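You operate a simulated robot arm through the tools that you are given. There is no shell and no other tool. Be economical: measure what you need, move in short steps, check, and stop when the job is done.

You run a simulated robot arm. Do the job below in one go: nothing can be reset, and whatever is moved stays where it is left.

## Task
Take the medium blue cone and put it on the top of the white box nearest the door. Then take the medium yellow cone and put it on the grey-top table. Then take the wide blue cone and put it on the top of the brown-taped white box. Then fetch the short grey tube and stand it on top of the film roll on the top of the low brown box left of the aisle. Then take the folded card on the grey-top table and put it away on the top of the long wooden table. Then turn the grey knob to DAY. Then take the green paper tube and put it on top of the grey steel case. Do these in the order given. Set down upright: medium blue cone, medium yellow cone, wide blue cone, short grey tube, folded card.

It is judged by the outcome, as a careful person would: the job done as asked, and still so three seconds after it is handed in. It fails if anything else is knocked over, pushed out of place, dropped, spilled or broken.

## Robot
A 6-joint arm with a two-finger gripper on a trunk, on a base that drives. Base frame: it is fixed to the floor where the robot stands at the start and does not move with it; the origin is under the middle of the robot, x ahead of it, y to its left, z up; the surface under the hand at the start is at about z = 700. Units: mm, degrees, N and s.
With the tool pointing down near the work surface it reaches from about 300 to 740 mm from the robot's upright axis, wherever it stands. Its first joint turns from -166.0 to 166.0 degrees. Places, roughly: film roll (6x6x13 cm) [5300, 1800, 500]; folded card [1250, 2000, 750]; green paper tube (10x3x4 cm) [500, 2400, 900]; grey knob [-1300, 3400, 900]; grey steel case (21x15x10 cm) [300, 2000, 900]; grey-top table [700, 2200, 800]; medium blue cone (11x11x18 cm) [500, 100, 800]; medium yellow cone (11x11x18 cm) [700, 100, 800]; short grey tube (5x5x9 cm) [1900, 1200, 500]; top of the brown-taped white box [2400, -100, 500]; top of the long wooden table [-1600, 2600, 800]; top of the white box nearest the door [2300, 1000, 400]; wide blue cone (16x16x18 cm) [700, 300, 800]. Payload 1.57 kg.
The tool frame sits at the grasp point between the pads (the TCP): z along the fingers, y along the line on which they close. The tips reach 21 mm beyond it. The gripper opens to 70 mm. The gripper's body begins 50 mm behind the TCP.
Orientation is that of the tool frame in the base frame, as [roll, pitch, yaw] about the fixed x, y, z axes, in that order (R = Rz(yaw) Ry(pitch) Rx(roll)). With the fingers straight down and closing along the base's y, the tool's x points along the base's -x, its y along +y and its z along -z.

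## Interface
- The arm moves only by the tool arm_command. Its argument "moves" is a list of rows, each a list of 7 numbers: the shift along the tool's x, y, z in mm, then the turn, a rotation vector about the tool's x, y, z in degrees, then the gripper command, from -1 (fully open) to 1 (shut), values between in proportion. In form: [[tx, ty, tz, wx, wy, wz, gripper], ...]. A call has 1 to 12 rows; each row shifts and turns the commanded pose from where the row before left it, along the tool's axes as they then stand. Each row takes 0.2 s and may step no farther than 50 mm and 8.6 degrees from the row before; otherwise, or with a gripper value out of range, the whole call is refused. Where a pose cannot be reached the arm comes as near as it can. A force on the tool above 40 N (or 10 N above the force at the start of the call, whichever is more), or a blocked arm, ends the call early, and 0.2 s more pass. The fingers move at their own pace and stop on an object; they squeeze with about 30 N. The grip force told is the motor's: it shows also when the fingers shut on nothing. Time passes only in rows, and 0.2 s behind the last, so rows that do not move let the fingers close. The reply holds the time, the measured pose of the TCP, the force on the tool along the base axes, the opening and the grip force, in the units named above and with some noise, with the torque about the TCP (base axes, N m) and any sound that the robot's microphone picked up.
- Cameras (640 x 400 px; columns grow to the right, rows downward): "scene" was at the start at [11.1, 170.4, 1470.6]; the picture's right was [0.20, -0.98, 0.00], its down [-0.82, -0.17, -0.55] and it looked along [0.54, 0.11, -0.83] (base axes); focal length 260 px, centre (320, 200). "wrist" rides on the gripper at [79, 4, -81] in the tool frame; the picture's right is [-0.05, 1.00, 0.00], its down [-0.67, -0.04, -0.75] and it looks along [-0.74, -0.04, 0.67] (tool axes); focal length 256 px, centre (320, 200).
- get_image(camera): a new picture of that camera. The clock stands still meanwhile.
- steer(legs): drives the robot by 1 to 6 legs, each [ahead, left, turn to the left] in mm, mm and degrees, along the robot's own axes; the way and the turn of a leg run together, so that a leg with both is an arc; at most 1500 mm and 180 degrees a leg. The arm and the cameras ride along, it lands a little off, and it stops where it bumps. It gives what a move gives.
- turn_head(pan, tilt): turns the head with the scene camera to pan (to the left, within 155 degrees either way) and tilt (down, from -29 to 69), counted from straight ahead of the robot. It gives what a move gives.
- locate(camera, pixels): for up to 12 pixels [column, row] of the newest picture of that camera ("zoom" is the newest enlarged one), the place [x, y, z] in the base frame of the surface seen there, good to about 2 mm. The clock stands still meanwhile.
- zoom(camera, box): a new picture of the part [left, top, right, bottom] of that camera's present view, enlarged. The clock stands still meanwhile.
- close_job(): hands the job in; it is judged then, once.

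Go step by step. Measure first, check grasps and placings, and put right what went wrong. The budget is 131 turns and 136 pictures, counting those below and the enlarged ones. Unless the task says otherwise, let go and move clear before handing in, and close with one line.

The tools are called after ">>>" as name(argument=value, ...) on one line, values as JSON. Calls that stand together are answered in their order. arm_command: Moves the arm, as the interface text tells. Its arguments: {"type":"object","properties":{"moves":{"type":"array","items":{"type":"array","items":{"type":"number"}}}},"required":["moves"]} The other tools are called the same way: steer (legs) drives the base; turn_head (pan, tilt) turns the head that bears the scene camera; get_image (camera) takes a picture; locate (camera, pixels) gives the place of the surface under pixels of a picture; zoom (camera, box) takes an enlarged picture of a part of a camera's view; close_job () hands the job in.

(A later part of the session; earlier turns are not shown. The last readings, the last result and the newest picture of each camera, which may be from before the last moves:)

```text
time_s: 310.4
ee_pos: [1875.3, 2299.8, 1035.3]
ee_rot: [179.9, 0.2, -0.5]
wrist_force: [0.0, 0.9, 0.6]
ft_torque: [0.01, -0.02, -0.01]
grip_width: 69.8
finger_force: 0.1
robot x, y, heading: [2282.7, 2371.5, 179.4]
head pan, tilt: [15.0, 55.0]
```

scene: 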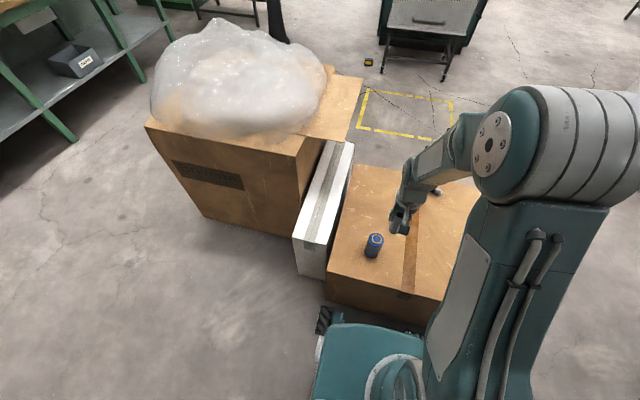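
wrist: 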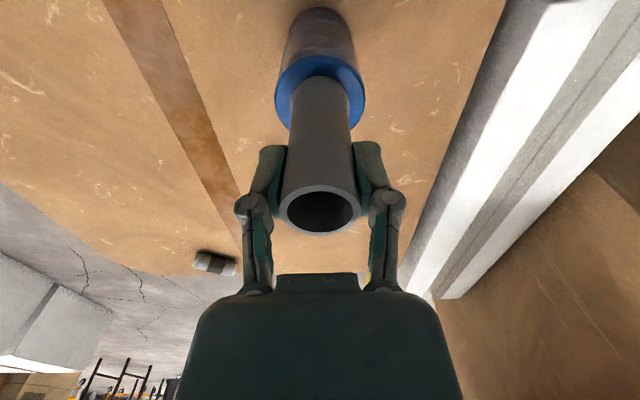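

>>> steer(legs=[[480, 285, 0.6]])

>>> turn_head(pan=5, tilt=45)

>>> get_image(camera="scene")

>>> get_image(camera="wrist")

```text
time_s: 313.6
ee_pos: [1399.6, 2012.9, 1035.1]
ee_rot: [179.8, 0.2, 0.0]
wrist_force: [-0.6, -0.1, -0.4]
ft_torque: [0.01, 0.0, 0.0]
grip_width: 70.1
finger_force: 0.1
robot x, y, heading: [1807.6, 2091.7, 180.0]
head pan, tilt: [15.0, 55.0]
```

```text
time_s: 314.4
ee_pos: [1399.7, 2013.2, 1036.0]
ee_rot: [179.9, 0.2, 0.0]
wrist_force: [0.4, -0.3, -0.4]
ft_torque: [-0.02, 0.01, 0.02]
grip_width: 69.6
finger_force: 0.1
robot x, y, heading: [1807.5, 2090.5, 179.8]
head pan, tilt: [5.0, 45.0]
```

```text
65 pictures are left
```

scene: 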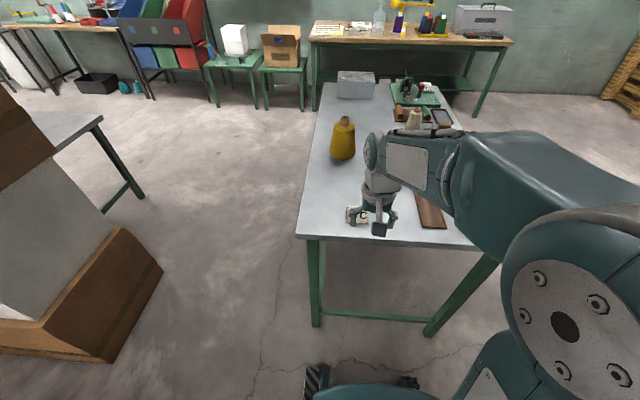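

```text
64 pictures are left
```

wrist: 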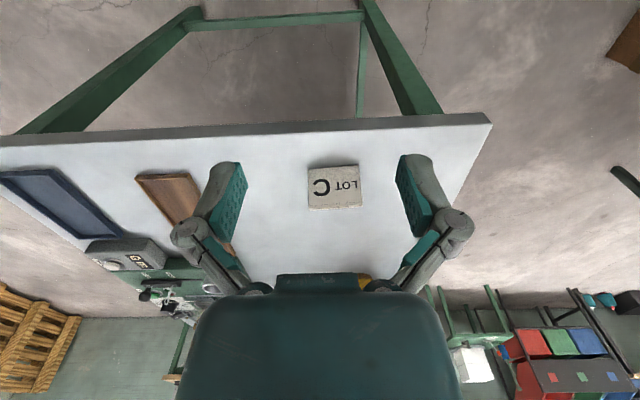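

The folded card is at wrist (335,187). Enlarging and locating its ridge.

>>> zoom(camera="wrist", box=[285, 150, 385, 225])

>>> locate(camera="wrist", pixels=[[308, 168], [360, 166], [310, 209], [361, 206], [335, 187], [335, 170], [335, 205], [335, 215], [320, 175], [350, 200]])

>>> zoom(camera="scene", box=[330, 190, 410, 240])

```text
5.33 times, centred on (335, 188) of wrist
```

zoom: 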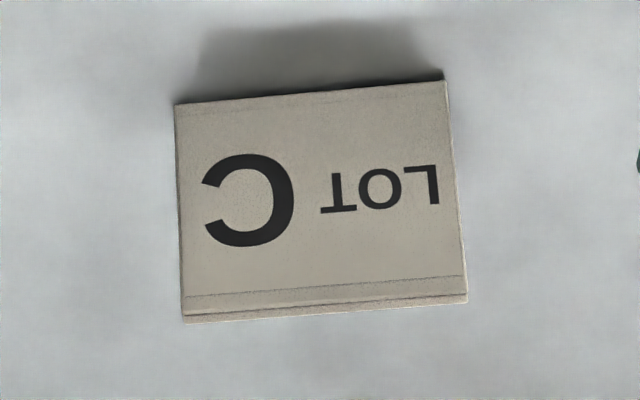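

```text
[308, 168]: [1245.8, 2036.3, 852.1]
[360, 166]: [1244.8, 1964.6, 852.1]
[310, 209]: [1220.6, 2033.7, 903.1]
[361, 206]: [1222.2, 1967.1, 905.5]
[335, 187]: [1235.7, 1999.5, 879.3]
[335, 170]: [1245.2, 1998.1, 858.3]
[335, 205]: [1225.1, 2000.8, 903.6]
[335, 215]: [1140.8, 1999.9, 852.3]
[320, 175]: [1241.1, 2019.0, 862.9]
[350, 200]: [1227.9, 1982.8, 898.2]
```

```text
8.00 times, centred on (370, 215) of scene
```

zoom: 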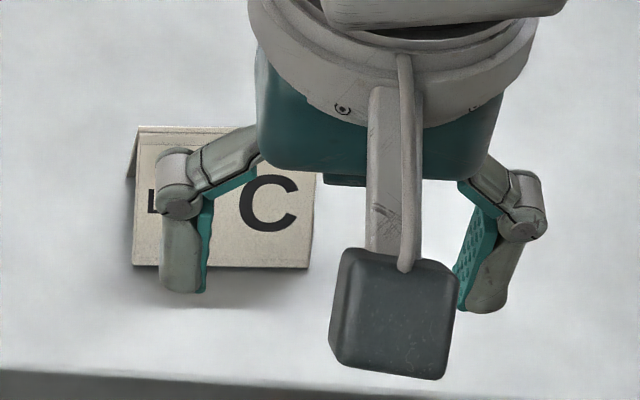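

It's a tent card: ridge at x≈1222, z≈906, y 1966–2035 (70 mm wide), feet spread along x. I must grip across x at the ridge, so I'll turn the hand 90° and look again.

>>> arm_command(moves=[[0, 0, 0, 0, 0, -8.2, -1], [0, 0, 0, 0, 0, -8.2, -1], [0, 0, 0, 0, 0, -8.2, -1], [0, 0, 0, 0, 0, -8.2, -1], [0, 0, 0, 0, 0, -8.2, -1], [0, 0, 0, 0, 0, -8.2, -1], [0, 0, 0, 0, 0, -8.2, -1], [0, 0, 0, 0, 0, -8.2, -1], [0, 0, 0, 0, 0, -8.2, -1], [0, 0, 0, 0, 0, -8.2, -1], [0, 0, 0, 0, 0, -8.0, -1], [0, 0, 0, 0, 0, 0, -1]])

```text
time_s: 317.0
ee_pos: [1399.5, 2011.8, 1036.2]
ee_rot: [-179.9, 0.1, 90.0]
wrist_force: [-0.7, 0.6, 0.1]
ft_torque: [0.02, 0.0, -0.02]
grip_width: 70.0
finger_force: 0.0
robot x, y, heading: [1807.5, 2090.4, 179.9]
head pan, tilt: [5.0, 45.0]
```

>>> arm_command(moves=[[-4, -44, 0, 0, 0, 0, -1], [-4, -44, 0, 0, 0, 0, -1], [-4, -44, 0, 0, 0, 0, -1], [0, -45, 0, 0, 0, 0, -1], [0, 0, 45, 0, 0, 0, -1], [0, 0, 0, 0, 0, 0, -1]])

>>> get_image(camera="wrist")

>>> zoom(camera="scene", box=[320, 140, 440, 240])

```text
time_s: 318.4
ee_pos: [1221.0, 2002.8, 990.9]
ee_rot: [-179.8, 0.1, 90.1]
wrist_force: [0.7, 0.3, -0.2]
ft_torque: [0.01, -0.02, -0.01]
grip_width: 70.0
finger_force: 0.1
robot x, y, heading: [1808.2, 2089.2, 179.8]
head pan, tilt: [5.0, 45.0]
```

```text
61 pictures are left
```

wrist: 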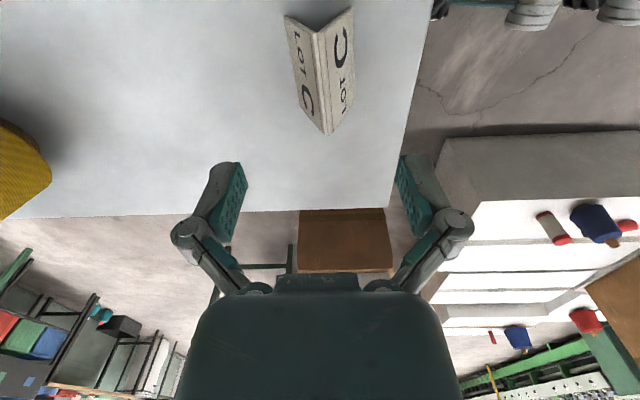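

```text
4.00 times, centred on (380, 190) of scene
```

zoom: 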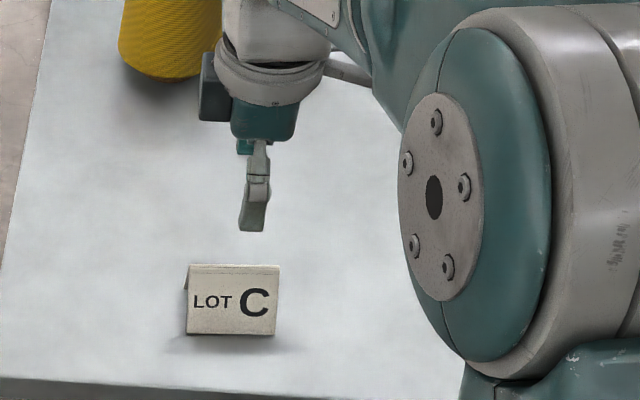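

The ridge lies centred along the closing line (cols 318–328). I'll descend to z≈882 and close on the two faces, then test-lift slightly.

>>> arm_command(moves=[[-2, 1, 45, 0, 0, 0, -1], [0, 0, 40, 0, 0, 0, -1], [0, 0, 24, 0, 0, 0, -1], [0, 0, 0, 0, 0, 0, -1]])

>>> get_image(camera="wrist")

```text
time_s: 319.4
ee_pos: [1223.4, 1998.6, 880.7]
ee_rot: [-179.8, 0.1, 90.0]
wrist_force: [0.1, -0.5, 0.0]
ft_torque: [-0.01, 0.0, 0.01]
grip_width: 70.1
finger_force: 0.0
robot x, y, heading: [1808.2, 2091.7, 179.8]
head pan, tilt: [5.0, 45.0]
```

```text
59 pictures are left
```

wrist: 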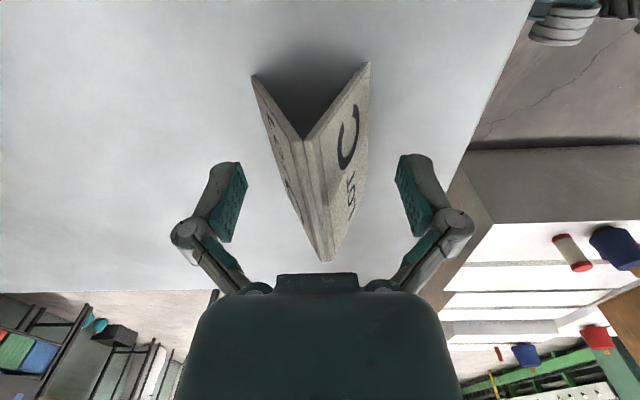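

The ridge seems to have a narrow spine strip; enlarging to see its shape.

>>> zoom(camera="wrist", box=[240, 50, 390, 270])

>>> locate(camera="wrist", pixels=[[304, 142], [308, 142], [312, 142], [316, 142], [318, 150], [312, 170], [318, 170], [324, 170], [318, 200], [330, 150]])

```text
1.82 times, centred on (315, 160) of wrist
```

zoom: 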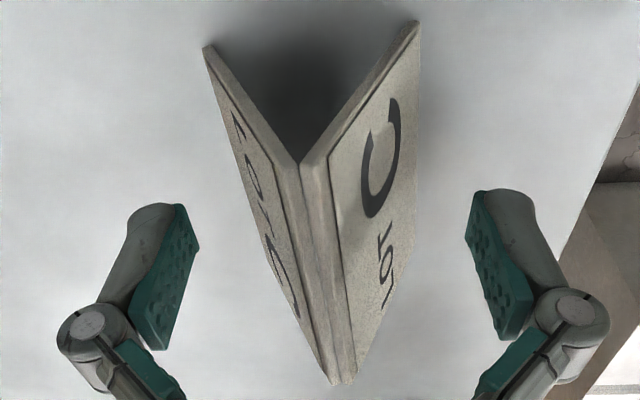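

```text
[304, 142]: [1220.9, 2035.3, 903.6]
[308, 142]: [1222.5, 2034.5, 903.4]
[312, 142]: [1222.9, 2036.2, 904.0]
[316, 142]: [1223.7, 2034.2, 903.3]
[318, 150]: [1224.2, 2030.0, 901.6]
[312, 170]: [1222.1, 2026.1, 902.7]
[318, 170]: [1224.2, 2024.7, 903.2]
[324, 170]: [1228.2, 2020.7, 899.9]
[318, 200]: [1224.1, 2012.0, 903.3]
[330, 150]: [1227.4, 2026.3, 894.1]
```

>>> arm_command(moves=[[0, 0, 0, 0, 0, 0, 1], [0, 0, 0, 0, 0, 0, 1], [0, 0, 0, 0, 0, 0, 1], [0, 0, -5, 0, 0, 0, 1], [0, 0, -10, 0, 0, 0, 1], [0, 0, 0, 0, 0, 0, 1]])

>>> get_image(camera="wrist")

```text
time_s: 320.8
ee_pos: [1223.2, 1999.2, 896.6]
ee_rot: [-179.8, 0.1, 89.9]
wrist_force: [0.8, -0.2, -0.4]
ft_torque: [0.01, -0.02, -0.01]
grip_width: 35.6
finger_force: 29.3
robot x, y, heading: [1802.8, 2089.2, 179.8]
head pan, tilt: [5.0, 45.0]
```

```text
57 pictures are left
```

wrist: 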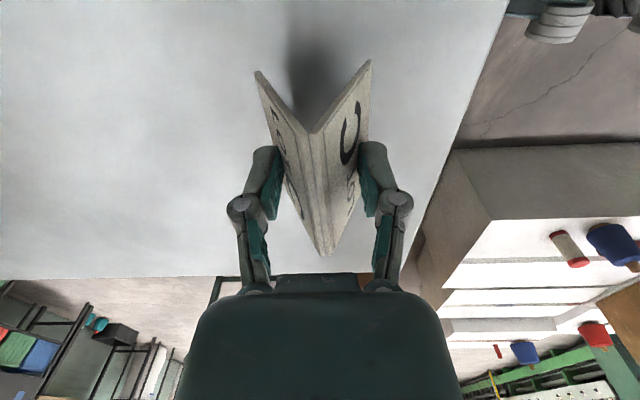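

The card is held (opening 35.6). Lifting, retracting, then driving north of the grey table toward the wooden table, looking ahead.

>>> arm_command(moves=[[0, 0, -30, 0, 0, 0, 1], [0, 0, -45, 0, 0, 0, 1], [0, 0, -45, 0, 0, 0, 1], [0, 0, -20, 0, 0, 0, 1], [0, 45, 0, 0, 0, 0, 1], [0, 45, 0, 0, 0, 0, 1], [0, 45, 0, 0, 0, 0, 1], [0, 45, 0, 0, 0, 0, 1], [0, 0, 0, 0, 0, 0, 1]])

>>> turn_head(pan=5, tilt=25)

>>> steer(legs=[[0, -850, 0]])

>>> get_image(camera="scene")

```text
time_s: 322.8
ee_pos: [1403.4, 1997.6, 1038.2]
ee_rot: [-179.8, 0.0, 89.9]
wrist_force: [-1.0, 0.0, -0.3]
ft_torque: [0.02, -0.02, 0.03]
grip_width: 35.4
finger_force: 30.0
robot x, y, heading: [1808.1, 2089.5, 179.9]
head pan, tilt: [5.0, 45.0]
```

```text
time_s: 323.6
ee_pos: [1402.5, 1997.8, 1037.2]
ee_rot: [-179.7, 0.1, 90.1]
wrist_force: [0.3, 0.2, -0.5]
ft_torque: [-0.01, 0.0, 0.03]
grip_width: 34.9
finger_force: 30.1
robot x, y, heading: [1808.1, 2090.5, 179.6]
head pan, tilt: [5.0, 25.0]
```

```text
time_s: 328.1
ee_pos: [1400.7, 2843.7, 1037.9]
ee_rot: [-179.8, 0.1, 90.7]
wrist_force: [0.0, -0.2, -0.5]
ft_torque: [0.0, 0.01, -0.01]
grip_width: 34.0
finger_force: 29.6
robot x, y, heading: [1803.0, 2941.6, -179.5]
head pan, tilt: [5.0, 25.0]
```

```text
56 pictures are left
```

scene: 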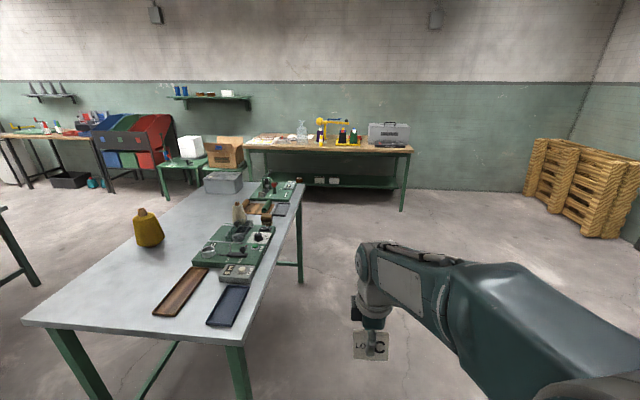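

The card slips very slowly (35→34 mm); I'll proceed quickly. Locating the wooden table edge and free space.

>>> locate(camera="scene", pixels=[[247, 150], [290, 150], [340, 151], [408, 151], [402, 210], [270, 138], [292, 142], [310, 147], [268, 145], [370, 148], [390, 146], [330, 195]])

>>> zoom(camera="scene", box=[230, 100, 430, 220])

```text
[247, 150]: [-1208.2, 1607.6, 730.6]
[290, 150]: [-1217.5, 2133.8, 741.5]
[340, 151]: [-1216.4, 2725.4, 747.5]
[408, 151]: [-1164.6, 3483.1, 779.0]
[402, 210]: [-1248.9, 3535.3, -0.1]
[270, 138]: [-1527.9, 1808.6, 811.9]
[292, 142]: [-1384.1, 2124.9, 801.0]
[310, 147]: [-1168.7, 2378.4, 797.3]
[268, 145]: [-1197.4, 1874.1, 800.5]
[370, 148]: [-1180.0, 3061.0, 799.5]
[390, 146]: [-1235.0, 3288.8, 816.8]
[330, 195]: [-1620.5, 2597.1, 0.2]
```

```text
3.20 times, centred on (330, 160) of scene
```

zoom: 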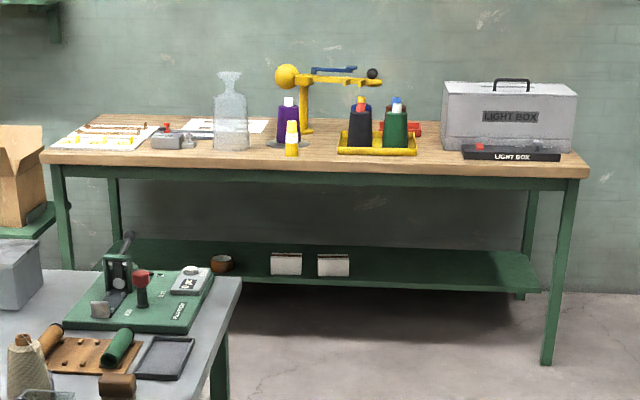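

>>> steer(legs=[[1500, 0, -0.4], [750, 0, 0]])

>>> turn_head(pan=20, tilt=35)

>>> get_image(camera="scene")

>>> get_image(camera="wrist")

```text
time_s: 339.1
ee_pos: [-823.4, 2862.3, 1036.7]
ee_rot: [-179.8, 0.1, 89.6]
wrist_force: [-0.8, -0.6, -0.5]
ft_torque: [0.03, -0.02, -0.01]
grip_width: 31.6
finger_force: 30.2
robot x, y, heading: [-417.5, 2952.0, 179.4]
head pan, tilt: [5.0, 25.0]
```

```text
time_s: 339.9
ee_pos: [-822.6, 2861.9, 1037.4]
ee_rot: [-179.8, 0.0, 89.5]
wrist_force: [-0.2, 0.3, 0.0]
ft_torque: [-0.02, -0.01, -0.02]
grip_width: 31.9
finger_force: 29.6
robot x, y, heading: [-420.7, 2952.5, 179.5]
head pan, tilt: [20.0, 35.0]
```

```text
54 pictures are left
```

scene: 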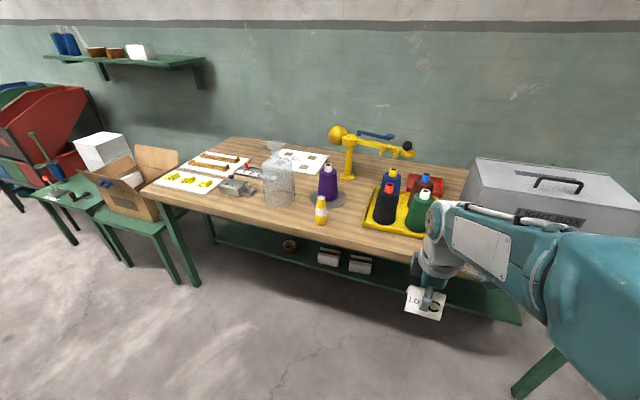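

```text
53 pictures are left
```

wrist: 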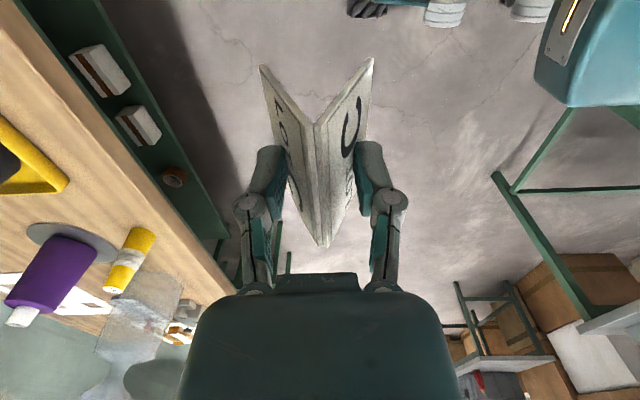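

Candidate free spot is around (345,218), between the yellow bottle and the yellow tray. Measuring.

>>> locate(camera="scene", pixels=[[321, 222], [329, 218], [345, 215], [363, 226], [380, 195], [345, 238], [252, 205], [264, 203], [230, 205], [340, 200], [414, 260], [445, 200]])

>>> zoom(camera="scene", box=[200, 130, 460, 270])

```text
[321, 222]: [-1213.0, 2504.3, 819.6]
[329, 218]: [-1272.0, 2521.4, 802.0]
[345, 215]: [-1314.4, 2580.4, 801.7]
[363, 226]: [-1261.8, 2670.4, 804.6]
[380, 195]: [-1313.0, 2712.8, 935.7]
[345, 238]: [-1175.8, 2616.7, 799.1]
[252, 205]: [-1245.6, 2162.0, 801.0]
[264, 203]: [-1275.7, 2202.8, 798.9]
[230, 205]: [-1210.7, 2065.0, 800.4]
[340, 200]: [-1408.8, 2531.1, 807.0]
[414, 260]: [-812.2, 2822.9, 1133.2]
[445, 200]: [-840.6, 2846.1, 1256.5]
```

```text
2.46 times, centred on (330, 200) of scene
```

zoom: 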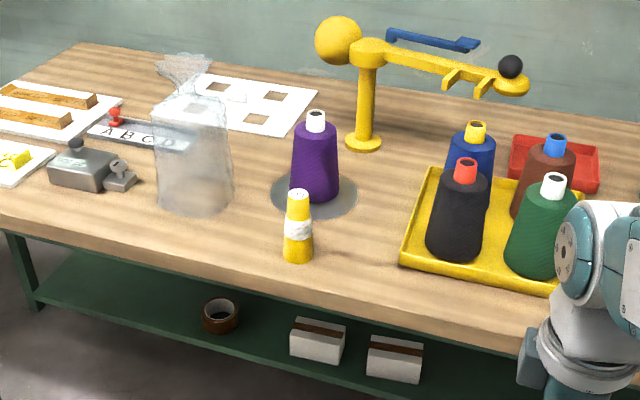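

The gap between bottle (y<2528) and tray (y>2670) is ~140 mm. I'll turn the hand back so the camera faces the robot (card lengthwise along x), and centre at (−1245,2599).

>>> arm_command(moves=[[0, 0, 0, 0, 0, 8.2, 1], [0, 0, 0, 0, 0, 8.2, 1], [0, 0, 0, 0, 0, 8.2, 1], [0, 0, 0, 0, 0, 8.2, 1], [0, 0, 0, 0, 0, 8.2, 1], [0, 0, 0, 0, 0, 8.2, 1], [0, 0, 0, 0, 0, 8.2, 1], [0, 0, 0, 0, 0, 8.2, 1], [0, 0, 0, 0, 0, 8.2, 1], [0, 0, 0, 0, 0, 8.2, 1], [0, 0, 0, 0, 0, 8.0, 1], [0, 0, 0, 0, 0, 0, 1]])

>>> steer(legs=[[300, 263, 0.5]])

>>> get_image(camera="scene")

>>> get_image(camera="wrist")

```text
time_s: 342.5
ee_pos: [-823.6, 2861.8, 1036.5]
ee_rot: [179.9, 0.2, -0.7]
wrist_force: [0.0, -0.1, -0.1]
ft_torque: [0.01, 0.01, -0.01]
grip_width: 31.1
finger_force: 29.9
robot x, y, heading: [-421.3, 2953.1, 179.3]
head pan, tilt: [20.0, 35.0]
```

```text
time_s: 344.9
ee_pos: [-1122.3, 2600.8, 1037.0]
ee_rot: [179.7, 0.2, 0.8]
wrist_force: [0.7, -0.2, -0.5]
ft_torque: [0.02, 0.02, 0.01]
grip_width: 31.0
finger_force: 30.0
robot x, y, heading: [-721.1, 2694.9, -179.4]
head pan, tilt: [20.0, 35.0]
```

```text
51 pictures are left
```

scene: 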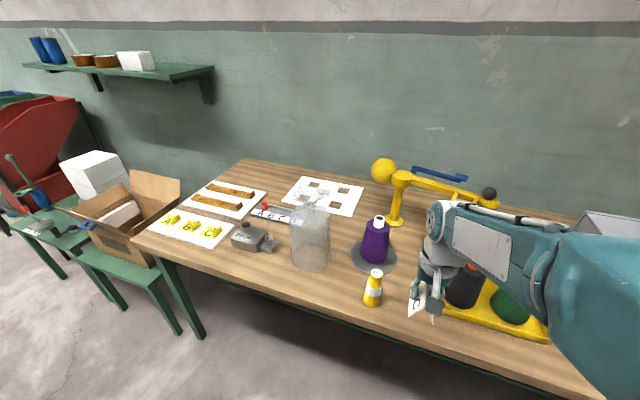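

```text
50 pictures are left
```

wrist: 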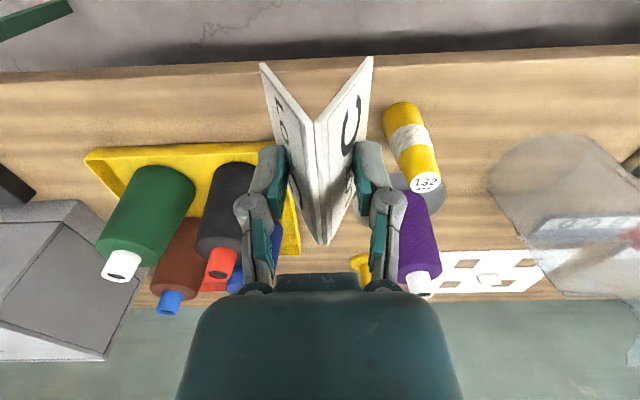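

>>> locate(camera="wrist", pixels=[[268, 146], [298, 250], [398, 106], [410, 180], [440, 175], [252, 168], [400, 200], [330, 258], [440, 55], [231, 262]])

>>> zoom(camera="scene", box=[340, 190, 520, 350])

```text
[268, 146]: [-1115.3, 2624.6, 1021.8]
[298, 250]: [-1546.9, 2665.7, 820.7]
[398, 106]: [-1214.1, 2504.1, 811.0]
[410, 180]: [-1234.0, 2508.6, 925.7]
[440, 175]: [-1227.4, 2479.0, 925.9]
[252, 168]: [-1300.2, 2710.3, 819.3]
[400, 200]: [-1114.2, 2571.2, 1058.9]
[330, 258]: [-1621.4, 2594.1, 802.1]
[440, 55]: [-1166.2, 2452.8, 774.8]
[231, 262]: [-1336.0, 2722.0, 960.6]
```

```text
2.50 times, centred on (430, 270) of scene
```

zoom: 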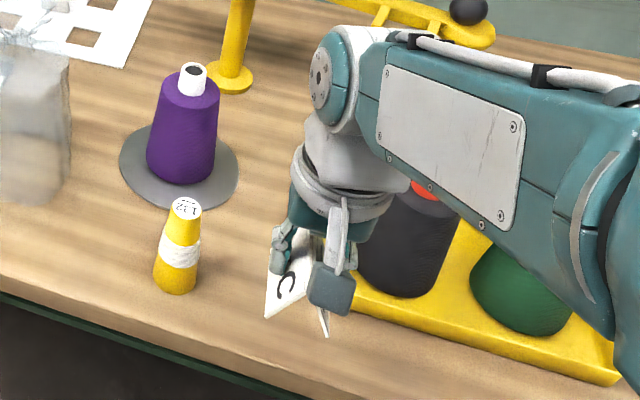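

The bottle spans y 2475–2525 and the tray starts ~2665; hand fits at y≈2600. Moving forward to x≈−1225 and lowering to just above.

>>> arm_command(moves=[[-35, 0, 0, 0, 0, 0, 1], [-35, 0, 0, 0, 0, 0, 1], [-33, 0, 0, 0, 0, 0, 1], [0, 0, 45, 0, 0, 0, 1], [0, 0, 45, 0, 0, 0, 1], [0, 0, 45, 0, 0, 0, 1], [0, 0, 40, 0, 0, 0, 1], [0, 0, 0, 0, 0, 0, 1]])

>>> get_image(camera="wrist")

>>> zoom(camera="scene", box=[340, 190, 520, 350])

```text
time_s: 346.8
ee_pos: [-1228.0, 2599.6, 862.3]
ee_rot: [179.9, 0.2, 0.6]
wrist_force: [0.0, -0.5, -0.5]
ft_torque: [0.0, -0.02, 0.0]
grip_width: 30.2
finger_force: 29.9
robot x, y, heading: [-716.5, 2696.5, -179.6]
head pan, tilt: [20.0, 35.0]
```

```text
48 pictures are left
```

wrist: 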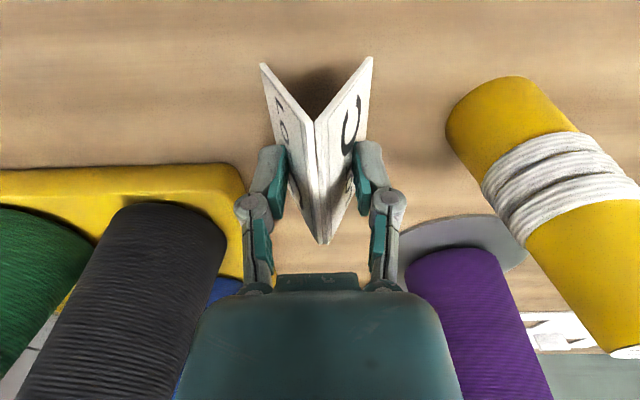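

```text
2.50 times, centred on (430, 270) of scene
```

zoom: 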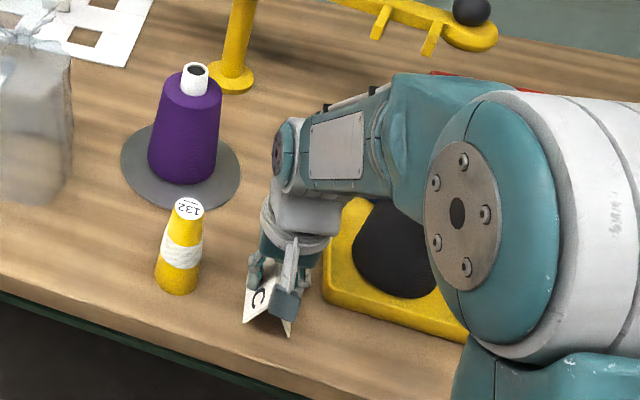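

Clear on both sides. Lowering to contact in small steps.

>>> arm_command(moves=[[0, -2, 15, 0, 0, 0, 1], [0, 0, 6, 0, 0, 0, 1], [0, 0, 3, 0, 0, 0, 1], [0, 0, 2, 0, 0, 0, 1], [0, 0, 0, 0, 0, 0, 1]])

>>> get_image(camera="wrist")

```text
time_s: 347.8
ee_pos: [-1227.6, 2600.5, 840.2]
ee_rot: [179.8, 0.5, 0.8]
wrist_force: [6.5, 2.0, 16.2]
ft_torque: [0.09, -0.36, 0.03]
grip_width: 30.5
finger_force: 30.6
robot x, y, heading: [-718.0, 2697.2, -179.5]
head pan, tilt: [20.0, 35.0]
stopped in row 5: the force on the tool passed its limit at 42 N (the readings are from after the stop); the commanded pose is now the measured one
```

```text
46 pictures are left
```

wrist: 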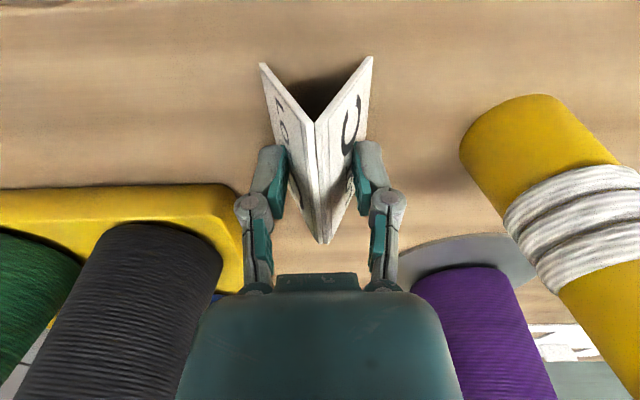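

The card rests on the table at z 840. Opening part-way and lifting clear.

>>> arm_command(moves=[[0, 0, 0, 0, 0, 0, 0], [0, 0, 0, 0, 0, 0, -0.35], [0, 0, 0, 0, 0, 0, -0.35], [0, 0, -15, 0, 0, 0, -0.35], [0, 0, -40, 0, 0, 0, -0.35], [0, 0, -45, 0, 0, 0, -0.35], [0, 0, -45, 0, 0, 0, -0.35], [0, 0, -45, 0, 0, 0, -0.35], [0, 0, -45, 0, 0, 0, -1], [0, 0, 0, 0, 0, 0, -1]])

>>> get_image(camera="wrist")

>>> get_image(camera="scene")

```text
time_s: 350.0
ee_pos: [-1226.3, 2601.9, 1071.2]
ee_rot: [179.8, 0.5, 0.7]
wrist_force: [0.4, -0.3, 0.9]
ft_torque: [0.01, -0.02, -0.01]
grip_width: 70.1
finger_force: 0.1
robot x, y, heading: [-720.9, 2695.6, -179.6]
head pan, tilt: [20.0, 35.0]
```

```text
45 pictures are left
```

wrist: 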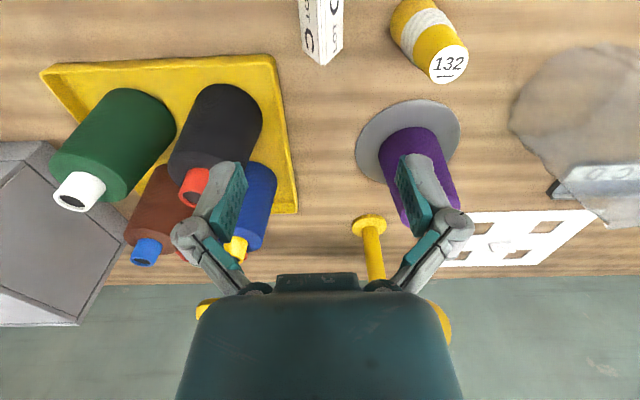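

```text
44 pictures are left
```

scene: 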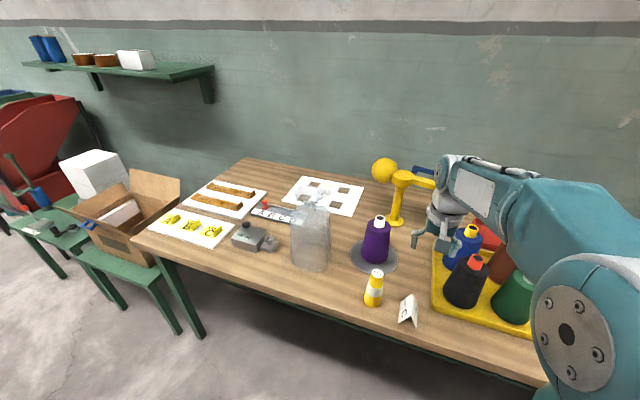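

The card stands upright at (408,310). Retracting and moving to the light box to find the grey knob.

>>> arm_command(moves=[[45, 0, 0, 0, 0, 0, -1], [45, 0, 0, 0, 0, 0, -1], [45, 0, 0, 0, 0, 0, -1], [0, 0, 0, 0, 0, 0, -1]])

>>> steer(legs=[[0, -850, -0.5]])

>>> turn_head(pan=15, tilt=40)

>>> get_image(camera="scene")

```text
time_s: 351.0
ee_pos: [-1089.6, 2604.4, 1071.0]
ee_rot: [179.8, 0.5, 0.6]
wrist_force: [0.7, -0.1, 0.9]
ft_torque: [0.0, 0.01, -0.02]
grip_width: 69.9
finger_force: 0.0
robot x, y, heading: [-721.0, 2696.0, -179.5]
head pan, tilt: [20.0, 35.0]
```

```text
time_s: 355.5
ee_pos: [-1098.2, 3449.8, 1071.5]
ee_rot: [179.9, 0.5, 0.8]
wrist_force: [0.1, -0.1, -0.6]
ft_torque: [0.02, 0.03, -0.01]
grip_width: 70.2
finger_force: 0.1
robot x, y, heading: [-727.6, 3540.6, -179.4]
head pan, tilt: [20.0, 35.0]
```

```text
time_s: 356.1
ee_pos: [-1097.1, 3449.9, 1072.0]
ee_rot: [179.9, 0.5, 1.0]
wrist_force: [-0.5, 0.0, 0.1]
ft_torque: [0.0, 0.02, 0.04]
grip_width: 70.1
finger_force: 0.1
robot x, y, heading: [-727.7, 3542.9, -179.4]
head pan, tilt: [15.0, 40.0]
```

```text
43 pictures are left
```

scene: 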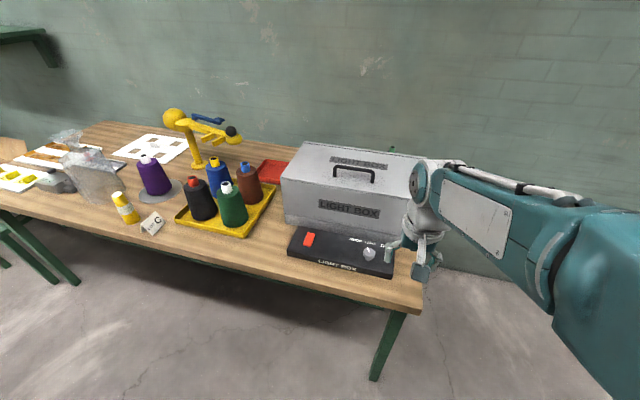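

The control strip with a red switch (309,240) and grey knob (369,254) is visible. Enlarging.

>>> zoom(camera="scene", box=[280, 220, 400, 290])

>>> get_image(camera="wrist")

```text
5.33 times, centred on (340, 255) of scene
```

zoom: 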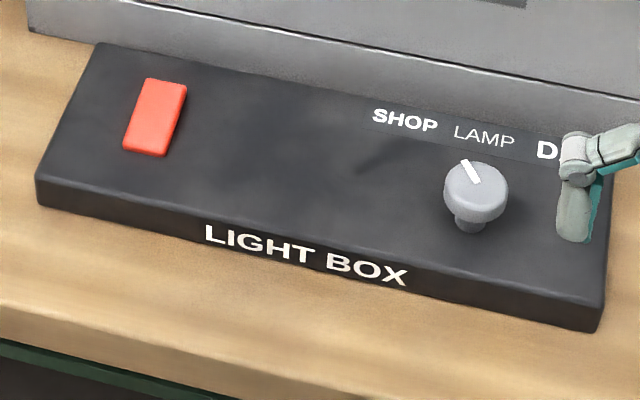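

```text
41 pictures are left
```

wrist: 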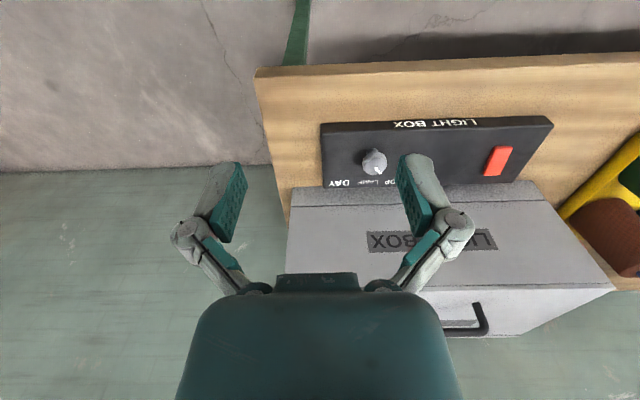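

>>> zoom(camera="wrist", box=[310, 110, 430, 200])

>>> locate(camera="wrist", pixels=[[339, 183], [374, 162], [374, 150], [363, 162], [386, 162], [370, 182], [395, 183], [340, 150], [330, 186], [420, 186]])

```text
4.44 times, centred on (370, 155) of wrist
```

zoom: 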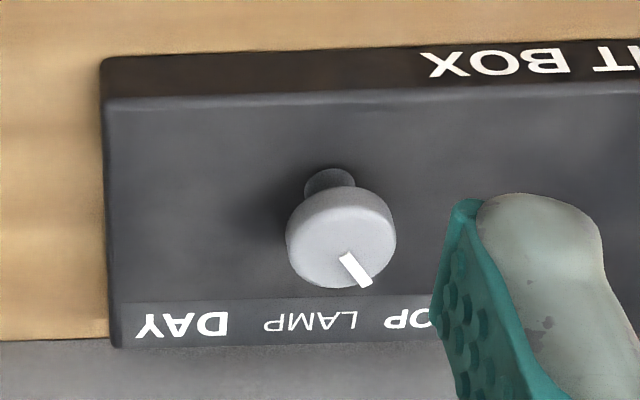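

```text
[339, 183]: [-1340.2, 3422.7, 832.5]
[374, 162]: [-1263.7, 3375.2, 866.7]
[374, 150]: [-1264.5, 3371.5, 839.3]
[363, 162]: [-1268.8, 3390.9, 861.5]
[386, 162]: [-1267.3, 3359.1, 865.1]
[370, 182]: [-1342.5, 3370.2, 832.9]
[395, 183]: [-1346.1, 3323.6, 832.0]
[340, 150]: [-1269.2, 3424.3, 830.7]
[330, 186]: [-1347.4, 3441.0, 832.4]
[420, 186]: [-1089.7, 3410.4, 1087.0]
```

>>> locate(camera="zoom", pixels=[[345, 256], [365, 284], [290, 240], [392, 240], [340, 204], [335, 286], [340, 240], [320, 185], [205, 324], [310, 320], [180, 324], [325, 215]])

```text
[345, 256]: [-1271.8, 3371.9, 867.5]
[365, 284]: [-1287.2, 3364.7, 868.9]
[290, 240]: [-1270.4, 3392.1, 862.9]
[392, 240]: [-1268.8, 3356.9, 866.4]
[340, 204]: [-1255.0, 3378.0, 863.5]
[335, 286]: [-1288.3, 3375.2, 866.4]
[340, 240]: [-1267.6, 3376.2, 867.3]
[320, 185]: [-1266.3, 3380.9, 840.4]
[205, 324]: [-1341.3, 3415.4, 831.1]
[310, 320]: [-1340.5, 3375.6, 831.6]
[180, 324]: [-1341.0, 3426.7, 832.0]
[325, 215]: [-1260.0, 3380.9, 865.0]
```

Knob cap: centre (−1272,3374.5), Ø35, z 842–868; pointer now toward SHOP (~−30°), DAY at +35°. I need ~+66° about tool z. I'll move above it and pre-turn the hand −33°.

>>> arm_command(moves=[[-44, 18.2, 0, 0, 0, 0, -1], [-44, 18.2, 0, 0, 0, 0, -1], [-44, 18.2, 0, 0, 0, 0, -1], [-44, 18.2, 0, 0, 0, 0, -1], [0, 0, 40, 0, 0, 0, -1], [0, 0, 40, 0, 0, -8.3, -1], [0, 0, 30, 0, 0, -8.3, -1], [0, 0, 0, 0, 0, -8.3, -1], [0, 0, 0, 0, 0, -8.3, -1], [0, 0, 0, 0, 0, 0, -1]])

>>> get_image(camera="wrist")

```text
time_s: 358.3
ee_pos: [-1274.3, 3373.4, 963.9]
ee_rot: [-180.0, 0.6, 34.1]
wrist_force: [-0.3, -0.5, 0.9]
ft_torque: [0.0, -0.02, 0.03]
grip_width: 70.2
finger_force: 0.0
robot x, y, heading: [-727.5, 3545.2, -179.3]
head pan, tilt: [15.0, 40.0]
```

```text
39 pictures are left
```

wrist: 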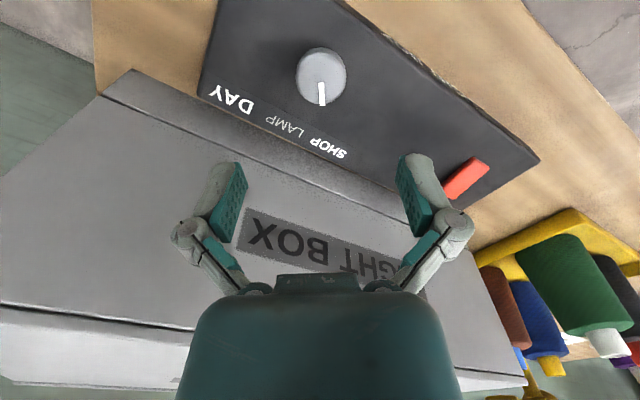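

Knob is centred (col 321) and its pointer is aligned with the hand's −x. Descending to z≈864.

>>> arm_command(moves=[[0, 0, 45, 0, 0, 0, -1], [0, 0, 40, 0, 0, 0, -1], [0, 0, 14, 0, 0, 0, -1], [0, 0, 0, 0, 0, 0, -1]])

>>> get_image(camera="wrist")

>>> zoom(camera="scene", box=[310, 190, 450, 290])

```text
time_s: 359.3
ee_pos: [-1276.4, 3375.4, 863.4]
ee_rot: [-179.9, 0.5, 34.0]
wrist_force: [-0.8, -0.7, 0.0]
ft_torque: [-0.01, -0.01, 0.0]
grip_width: 70.1
finger_force: 0.0
robot x, y, heading: [-731.3, 3544.0, -179.3]
head pan, tilt: [15.0, 40.0]
```

```text
38 pictures are left
```

wrist: 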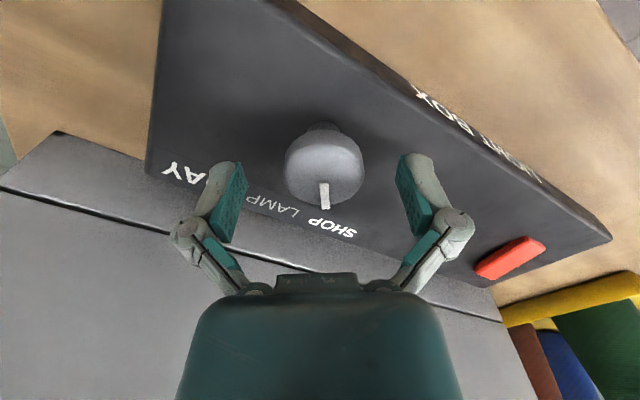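

```text
4.00 times, centred on (380, 240) of scene
```

zoom: 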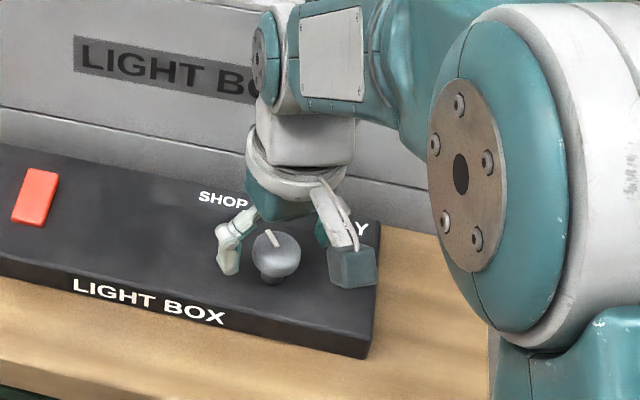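

By projection the knob centre seems some mm toward the camera; verifying with locate before closing.

>>> locate(camera="wrist", pixels=[[288, 172], [361, 172], [324, 140], [320, 200], [324, 172], [324, 186], [324, 206], [230, 200], [415, 200]])

```text
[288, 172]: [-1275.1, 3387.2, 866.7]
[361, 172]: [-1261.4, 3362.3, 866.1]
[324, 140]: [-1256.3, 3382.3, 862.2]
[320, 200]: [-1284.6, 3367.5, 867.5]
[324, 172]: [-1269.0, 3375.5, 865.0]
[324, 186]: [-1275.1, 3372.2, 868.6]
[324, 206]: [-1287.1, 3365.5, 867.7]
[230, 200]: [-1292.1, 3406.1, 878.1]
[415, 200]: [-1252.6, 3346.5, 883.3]
```

Centre ≈(−1270.5,3374.3), only ~3–4 mm off. Nudging, closing, and turning +69° (tool z).

>>> arm_command(moves=[[3, 2, 0, 0, 0, 0, -1], [0, 0, 0, 0, 0, 0, 1], [0, 0, 0, 0, 0, 0, 1], [0, 0, 0, 0, 0, 0, 1]])

>>> arm_command(moves=[[0, 0, 0, 0, 0, 8.0, 1], [0, 0, 0, 0, 0, 8.0, 1], [0, 0, 0, 0, 0, 8.0, 1], [0, 0, 0, 0, 0, 8.0, 1], [0, 0, 0, 0, 0, 0, 1]])

>>> get_image(camera="wrist")

```text
time_s: 360.3
ee_pos: [-1273.0, 3375.0, 864.6]
ee_rot: [-179.9, 0.6, 34.0]
wrist_force: [4.8, -3.7, 20.6]
ft_torque: [0.11, -0.38, -0.04]
grip_width: 35.7
finger_force: 31.6
robot x, y, heading: [-726.8, 3544.5, -179.4]
head pan, tilt: [15.0, 40.0]
```

```text
time_s: 361.5
ee_pos: [-1272.5, 3374.1, 865.0]
ee_rot: [179.7, 0.7, 1.9]
wrist_force: [-10.1, -9.5, 20.9]
ft_torque: [-0.2, 0.19, -0.03]
grip_width: 35.2
finger_force: 32.1
robot x, y, heading: [-725.0, 3543.2, -179.1]
head pan, tilt: [15.0, 40.0]
```

```text
36 pictures are left
```

wrist: 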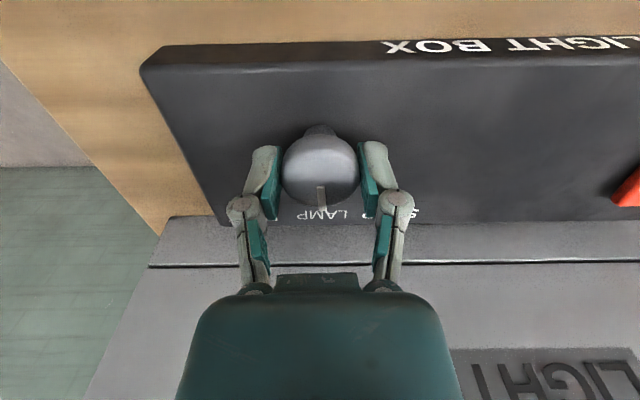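

The knob turns with the hand; the pointer is now at LAMP. Turning on to DAY.

>>> arm_command(moves=[[0, 0, 0, 0, 0, 8.0, 1], [0, 0, 0, 0, 0, 8.0, 1], [0, 0, 0, 0, 0, 8.0, 1], [0, 0, 0, 0, 0, 8.0, 1], [0, 0, 0, 0, 0, 4.5, 1], [0, 0, 0, 0, 0, 0, 1]])

>>> get_image(camera="wrist")

```text
time_s: 362.9
ee_pos: [-1271.5, 3373.7, 864.2]
ee_rot: [179.5, 0.4, -34.6]
wrist_force: [-13.1, -21.2, 11.6]
ft_torque: [-0.12, 0.33, 0.01]
grip_width: 35.5
finger_force: 31.7
robot x, y, heading: [-730.2, 3543.3, -179.2]
head pan, tilt: [15.0, 40.0]
```

```text
35 pictures are left
```

wrist: 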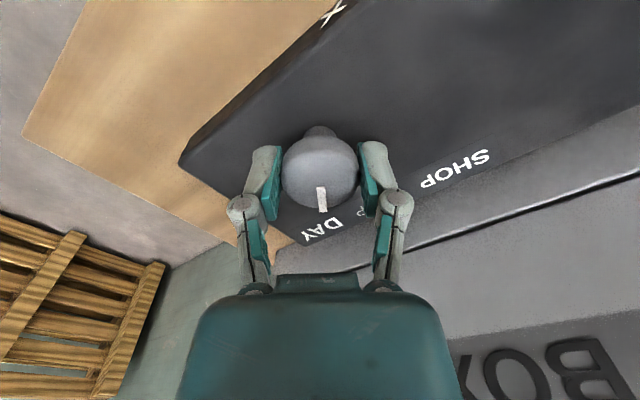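

The pointer points right at DAY (322,212→DAY at 322,230). Releasing and lifting straight up.

>>> arm_command(moves=[[0, 0, 0, 0, 0, 0, 0], [0, 0, 0, 0, 0, 0, -0.6], [0, 0, 0, 0, 0, 0, -1], [0, 0, -30, 0, 0, 0, -1], [0, 0, -45, 0, 0, 0, -1], [0, 0, -45, 0, 0, 0, -1], [0, 0, -45, 0, 0, 8, -1], [0, 0, -45, 0, 0, -8, -1], [0, 0, 0, 0, 0, 0, -1]])

>>> get_image(camera="wrist")

```text
time_s: 364.9
ee_pos: [-1269.0, 3376.7, 1076.4]
ee_rot: [179.5, 0.3, -34.5]
wrist_force: [0.8, -0.1, -0.2]
ft_torque: [0.02, -0.03, 0.0]
grip_width: 70.1
finger_force: 0.1
robot x, y, heading: [-726.3, 3542.2, -179.0]
head pan, tilt: [15.0, 40.0]
```

```text
34 pictures are left
```

wrist: 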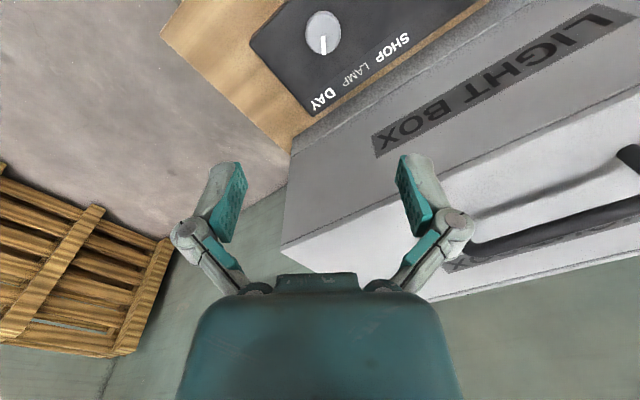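

Knob is on DAY. Rotating the hand back, retracting, and driving to the north side of the grey table for the green tube.

>>> arm_command(moves=[[0, 0, 0, 0.4, 0, -8.5, -1], [0, 0, 0, 0, 0, -8.5, -1], [0, 0, 0, 0, 0, -8.5, -1], [0, 0, 0, 0, 0, -8.5, -1], [45, 0, 0, 0, 0, 0, -1], [45, 0, 0, 0, 0, 0, -1], [45, 0, 0, 0, 0, 0, -1], [45, 0, 0, 0, 0, 0, -1], [0, 0, 0, 0, 0, 0, -1]])

>>> steer(legs=[[-200, 0, 0], [0, 0, 89], [250, 930, 0]])

>>> turn_head(pan=15, tilt=40)

>>> get_image(camera="scene")

```text
time_s: 366.9
ee_pos: [-1089.9, 3374.8, 1073.8]
ee_rot: [-179.8, 0.3, -0.4]
wrist_force: [0.2, 0.1, -0.5]
ft_torque: [0.01, -0.03, 0.02]
grip_width: 70.0
finger_force: 0.1
robot x, y, heading: [-728.7, 3543.3, -179.4]
head pan, tilt: [15.0, 40.0]
```

```text
time_s: 376.9
ee_pos: [571.4, 2936.3, 1073.8]
ee_rot: [180.0, 0.4, 89.5]
wrist_force: [-0.3, 0.0, 0.3]
ft_torque: [0.0, 0.01, 0.0]
grip_width: 70.1
finger_force: 0.2
robot x, y, heading: [403.3, 3295.9, -89.3]
head pan, tilt: [15.0, 40.0]
```

```text
time_s: 377.6
ee_pos: [571.3, 2936.0, 1074.5]
ee_rot: [-179.7, 0.3, 89.6]
wrist_force: [-0.3, -1.1, -0.3]
ft_torque: [0.04, 0.0, -0.02]
grip_width: 70.0
finger_force: 0.0
robot x, y, heading: [403.2, 3298.5, -89.7]
head pan, tilt: [15.0, 40.0]
```

```text
33 pictures are left
```

scene: 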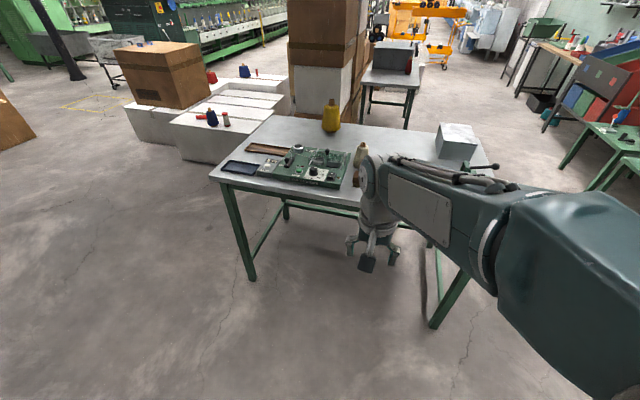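

>>> steer(legs=[[400, -30, 0]])

>>> get_image(camera="wrist")

>>> get_image(camera="scene")

```text
time_s: 380.1
ee_pos: [551.0, 2534.3, 1073.3]
ee_rot: [-179.9, 0.4, 89.7]
wrist_force: [0.1, 0.1, -0.6]
ft_torque: [0.04, 0.0, -0.01]
grip_width: 70.3
finger_force: 0.1
robot x, y, heading: [375.5, 2902.0, -89.0]
head pan, tilt: [15.0, 40.0]
```

```text
32 pictures are left
```

wrist: 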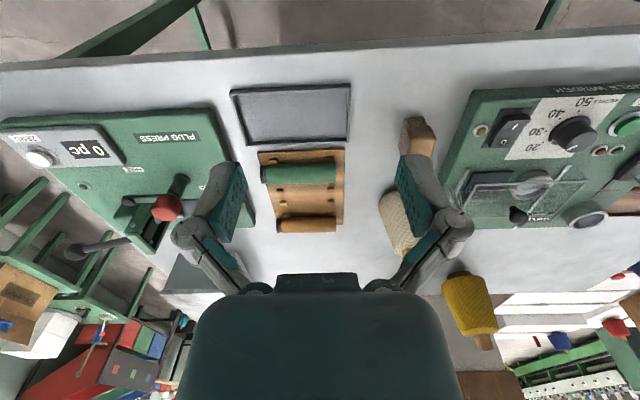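

```text
31 pictures are left
```

scene: 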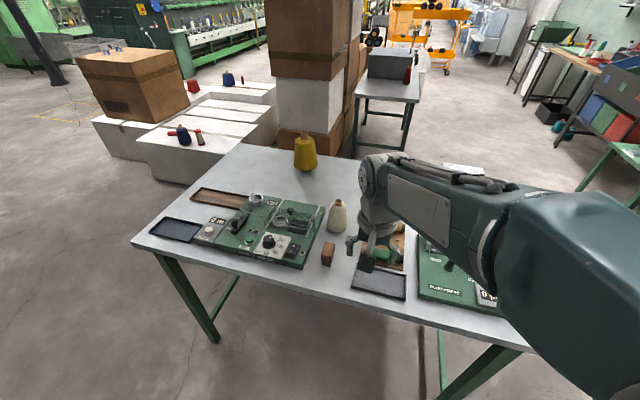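

The green tube lies along x at wrist (299,173) on a wooden rack. Enlarging and measuring.

>>> zoom(camera="wrist", box=[240, 135, 360, 240])

>>> locate(camera="wrist", pixels=[[264, 174], [334, 170], [299, 160], [299, 173], [299, 184], [300, 155], [300, 196], [300, 222], [420, 140], [342, 160], [258, 155], [165, 207]])

```text
3.81 times, centred on (300, 188) of wrist
```

zoom: 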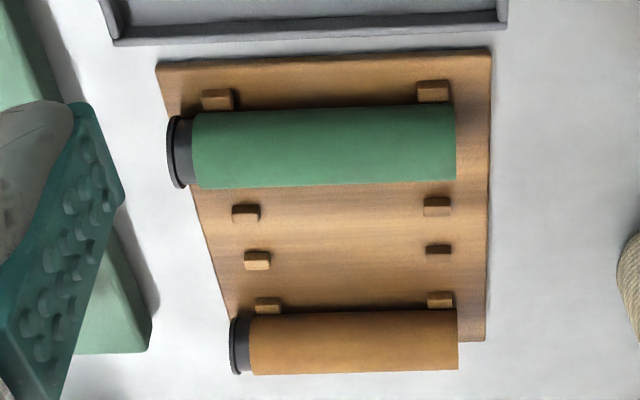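

```text
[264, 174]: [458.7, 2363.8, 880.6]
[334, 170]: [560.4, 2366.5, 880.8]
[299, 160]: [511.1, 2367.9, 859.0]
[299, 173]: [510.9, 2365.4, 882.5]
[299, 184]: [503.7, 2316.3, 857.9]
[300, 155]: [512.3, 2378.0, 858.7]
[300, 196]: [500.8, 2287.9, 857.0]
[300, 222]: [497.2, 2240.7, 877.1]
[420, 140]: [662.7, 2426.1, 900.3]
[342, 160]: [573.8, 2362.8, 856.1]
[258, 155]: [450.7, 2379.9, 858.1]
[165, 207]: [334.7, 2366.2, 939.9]
```

Tube: axis along x (x≈460–560), y≈2355, z 858–888 on the board. I'll turn the hand +90° so the fingers close across y, and move above x≈512.

>>> arm_command(moves=[[0, 0, 0, 0, 0, 8.2, -1], [0, 0, 0, 0, 0, 8.2, -1], [0, 0, 0, 0, 0, 8.2, -1], [0, 0, 0, 0, 0, 8.2, -1], [0, 0, 0, 0, 0, 8.2, -1], [0, 0, 0, 0, 0, 8.2, -1], [0, 0, 0, 0, 0, 8.2, -1], [0, 0, 0, 0, 0, 8.2, -1], [0, 0, 0, 0, 0, 8.2, -1], [0, 0, 0, 0, 0, 8.2, -1], [0, 0, 0, 0, 0, 8.0, -1], [0, 0, 0, 0, 0, 0, -1]])

```text
time_s: 382.7
ee_pos: [550.3, 2533.2, 1071.7]
ee_rot: [179.7, 0.2, -0.3]
wrist_force: [-0.1, -0.3, -0.1]
ft_torque: [0.0, 0.02, 0.01]
grip_width: 69.8
finger_force: 0.1
robot x, y, heading: [378.8, 2896.7, -89.1]
head pan, tilt: [15.0, 40.0]
```

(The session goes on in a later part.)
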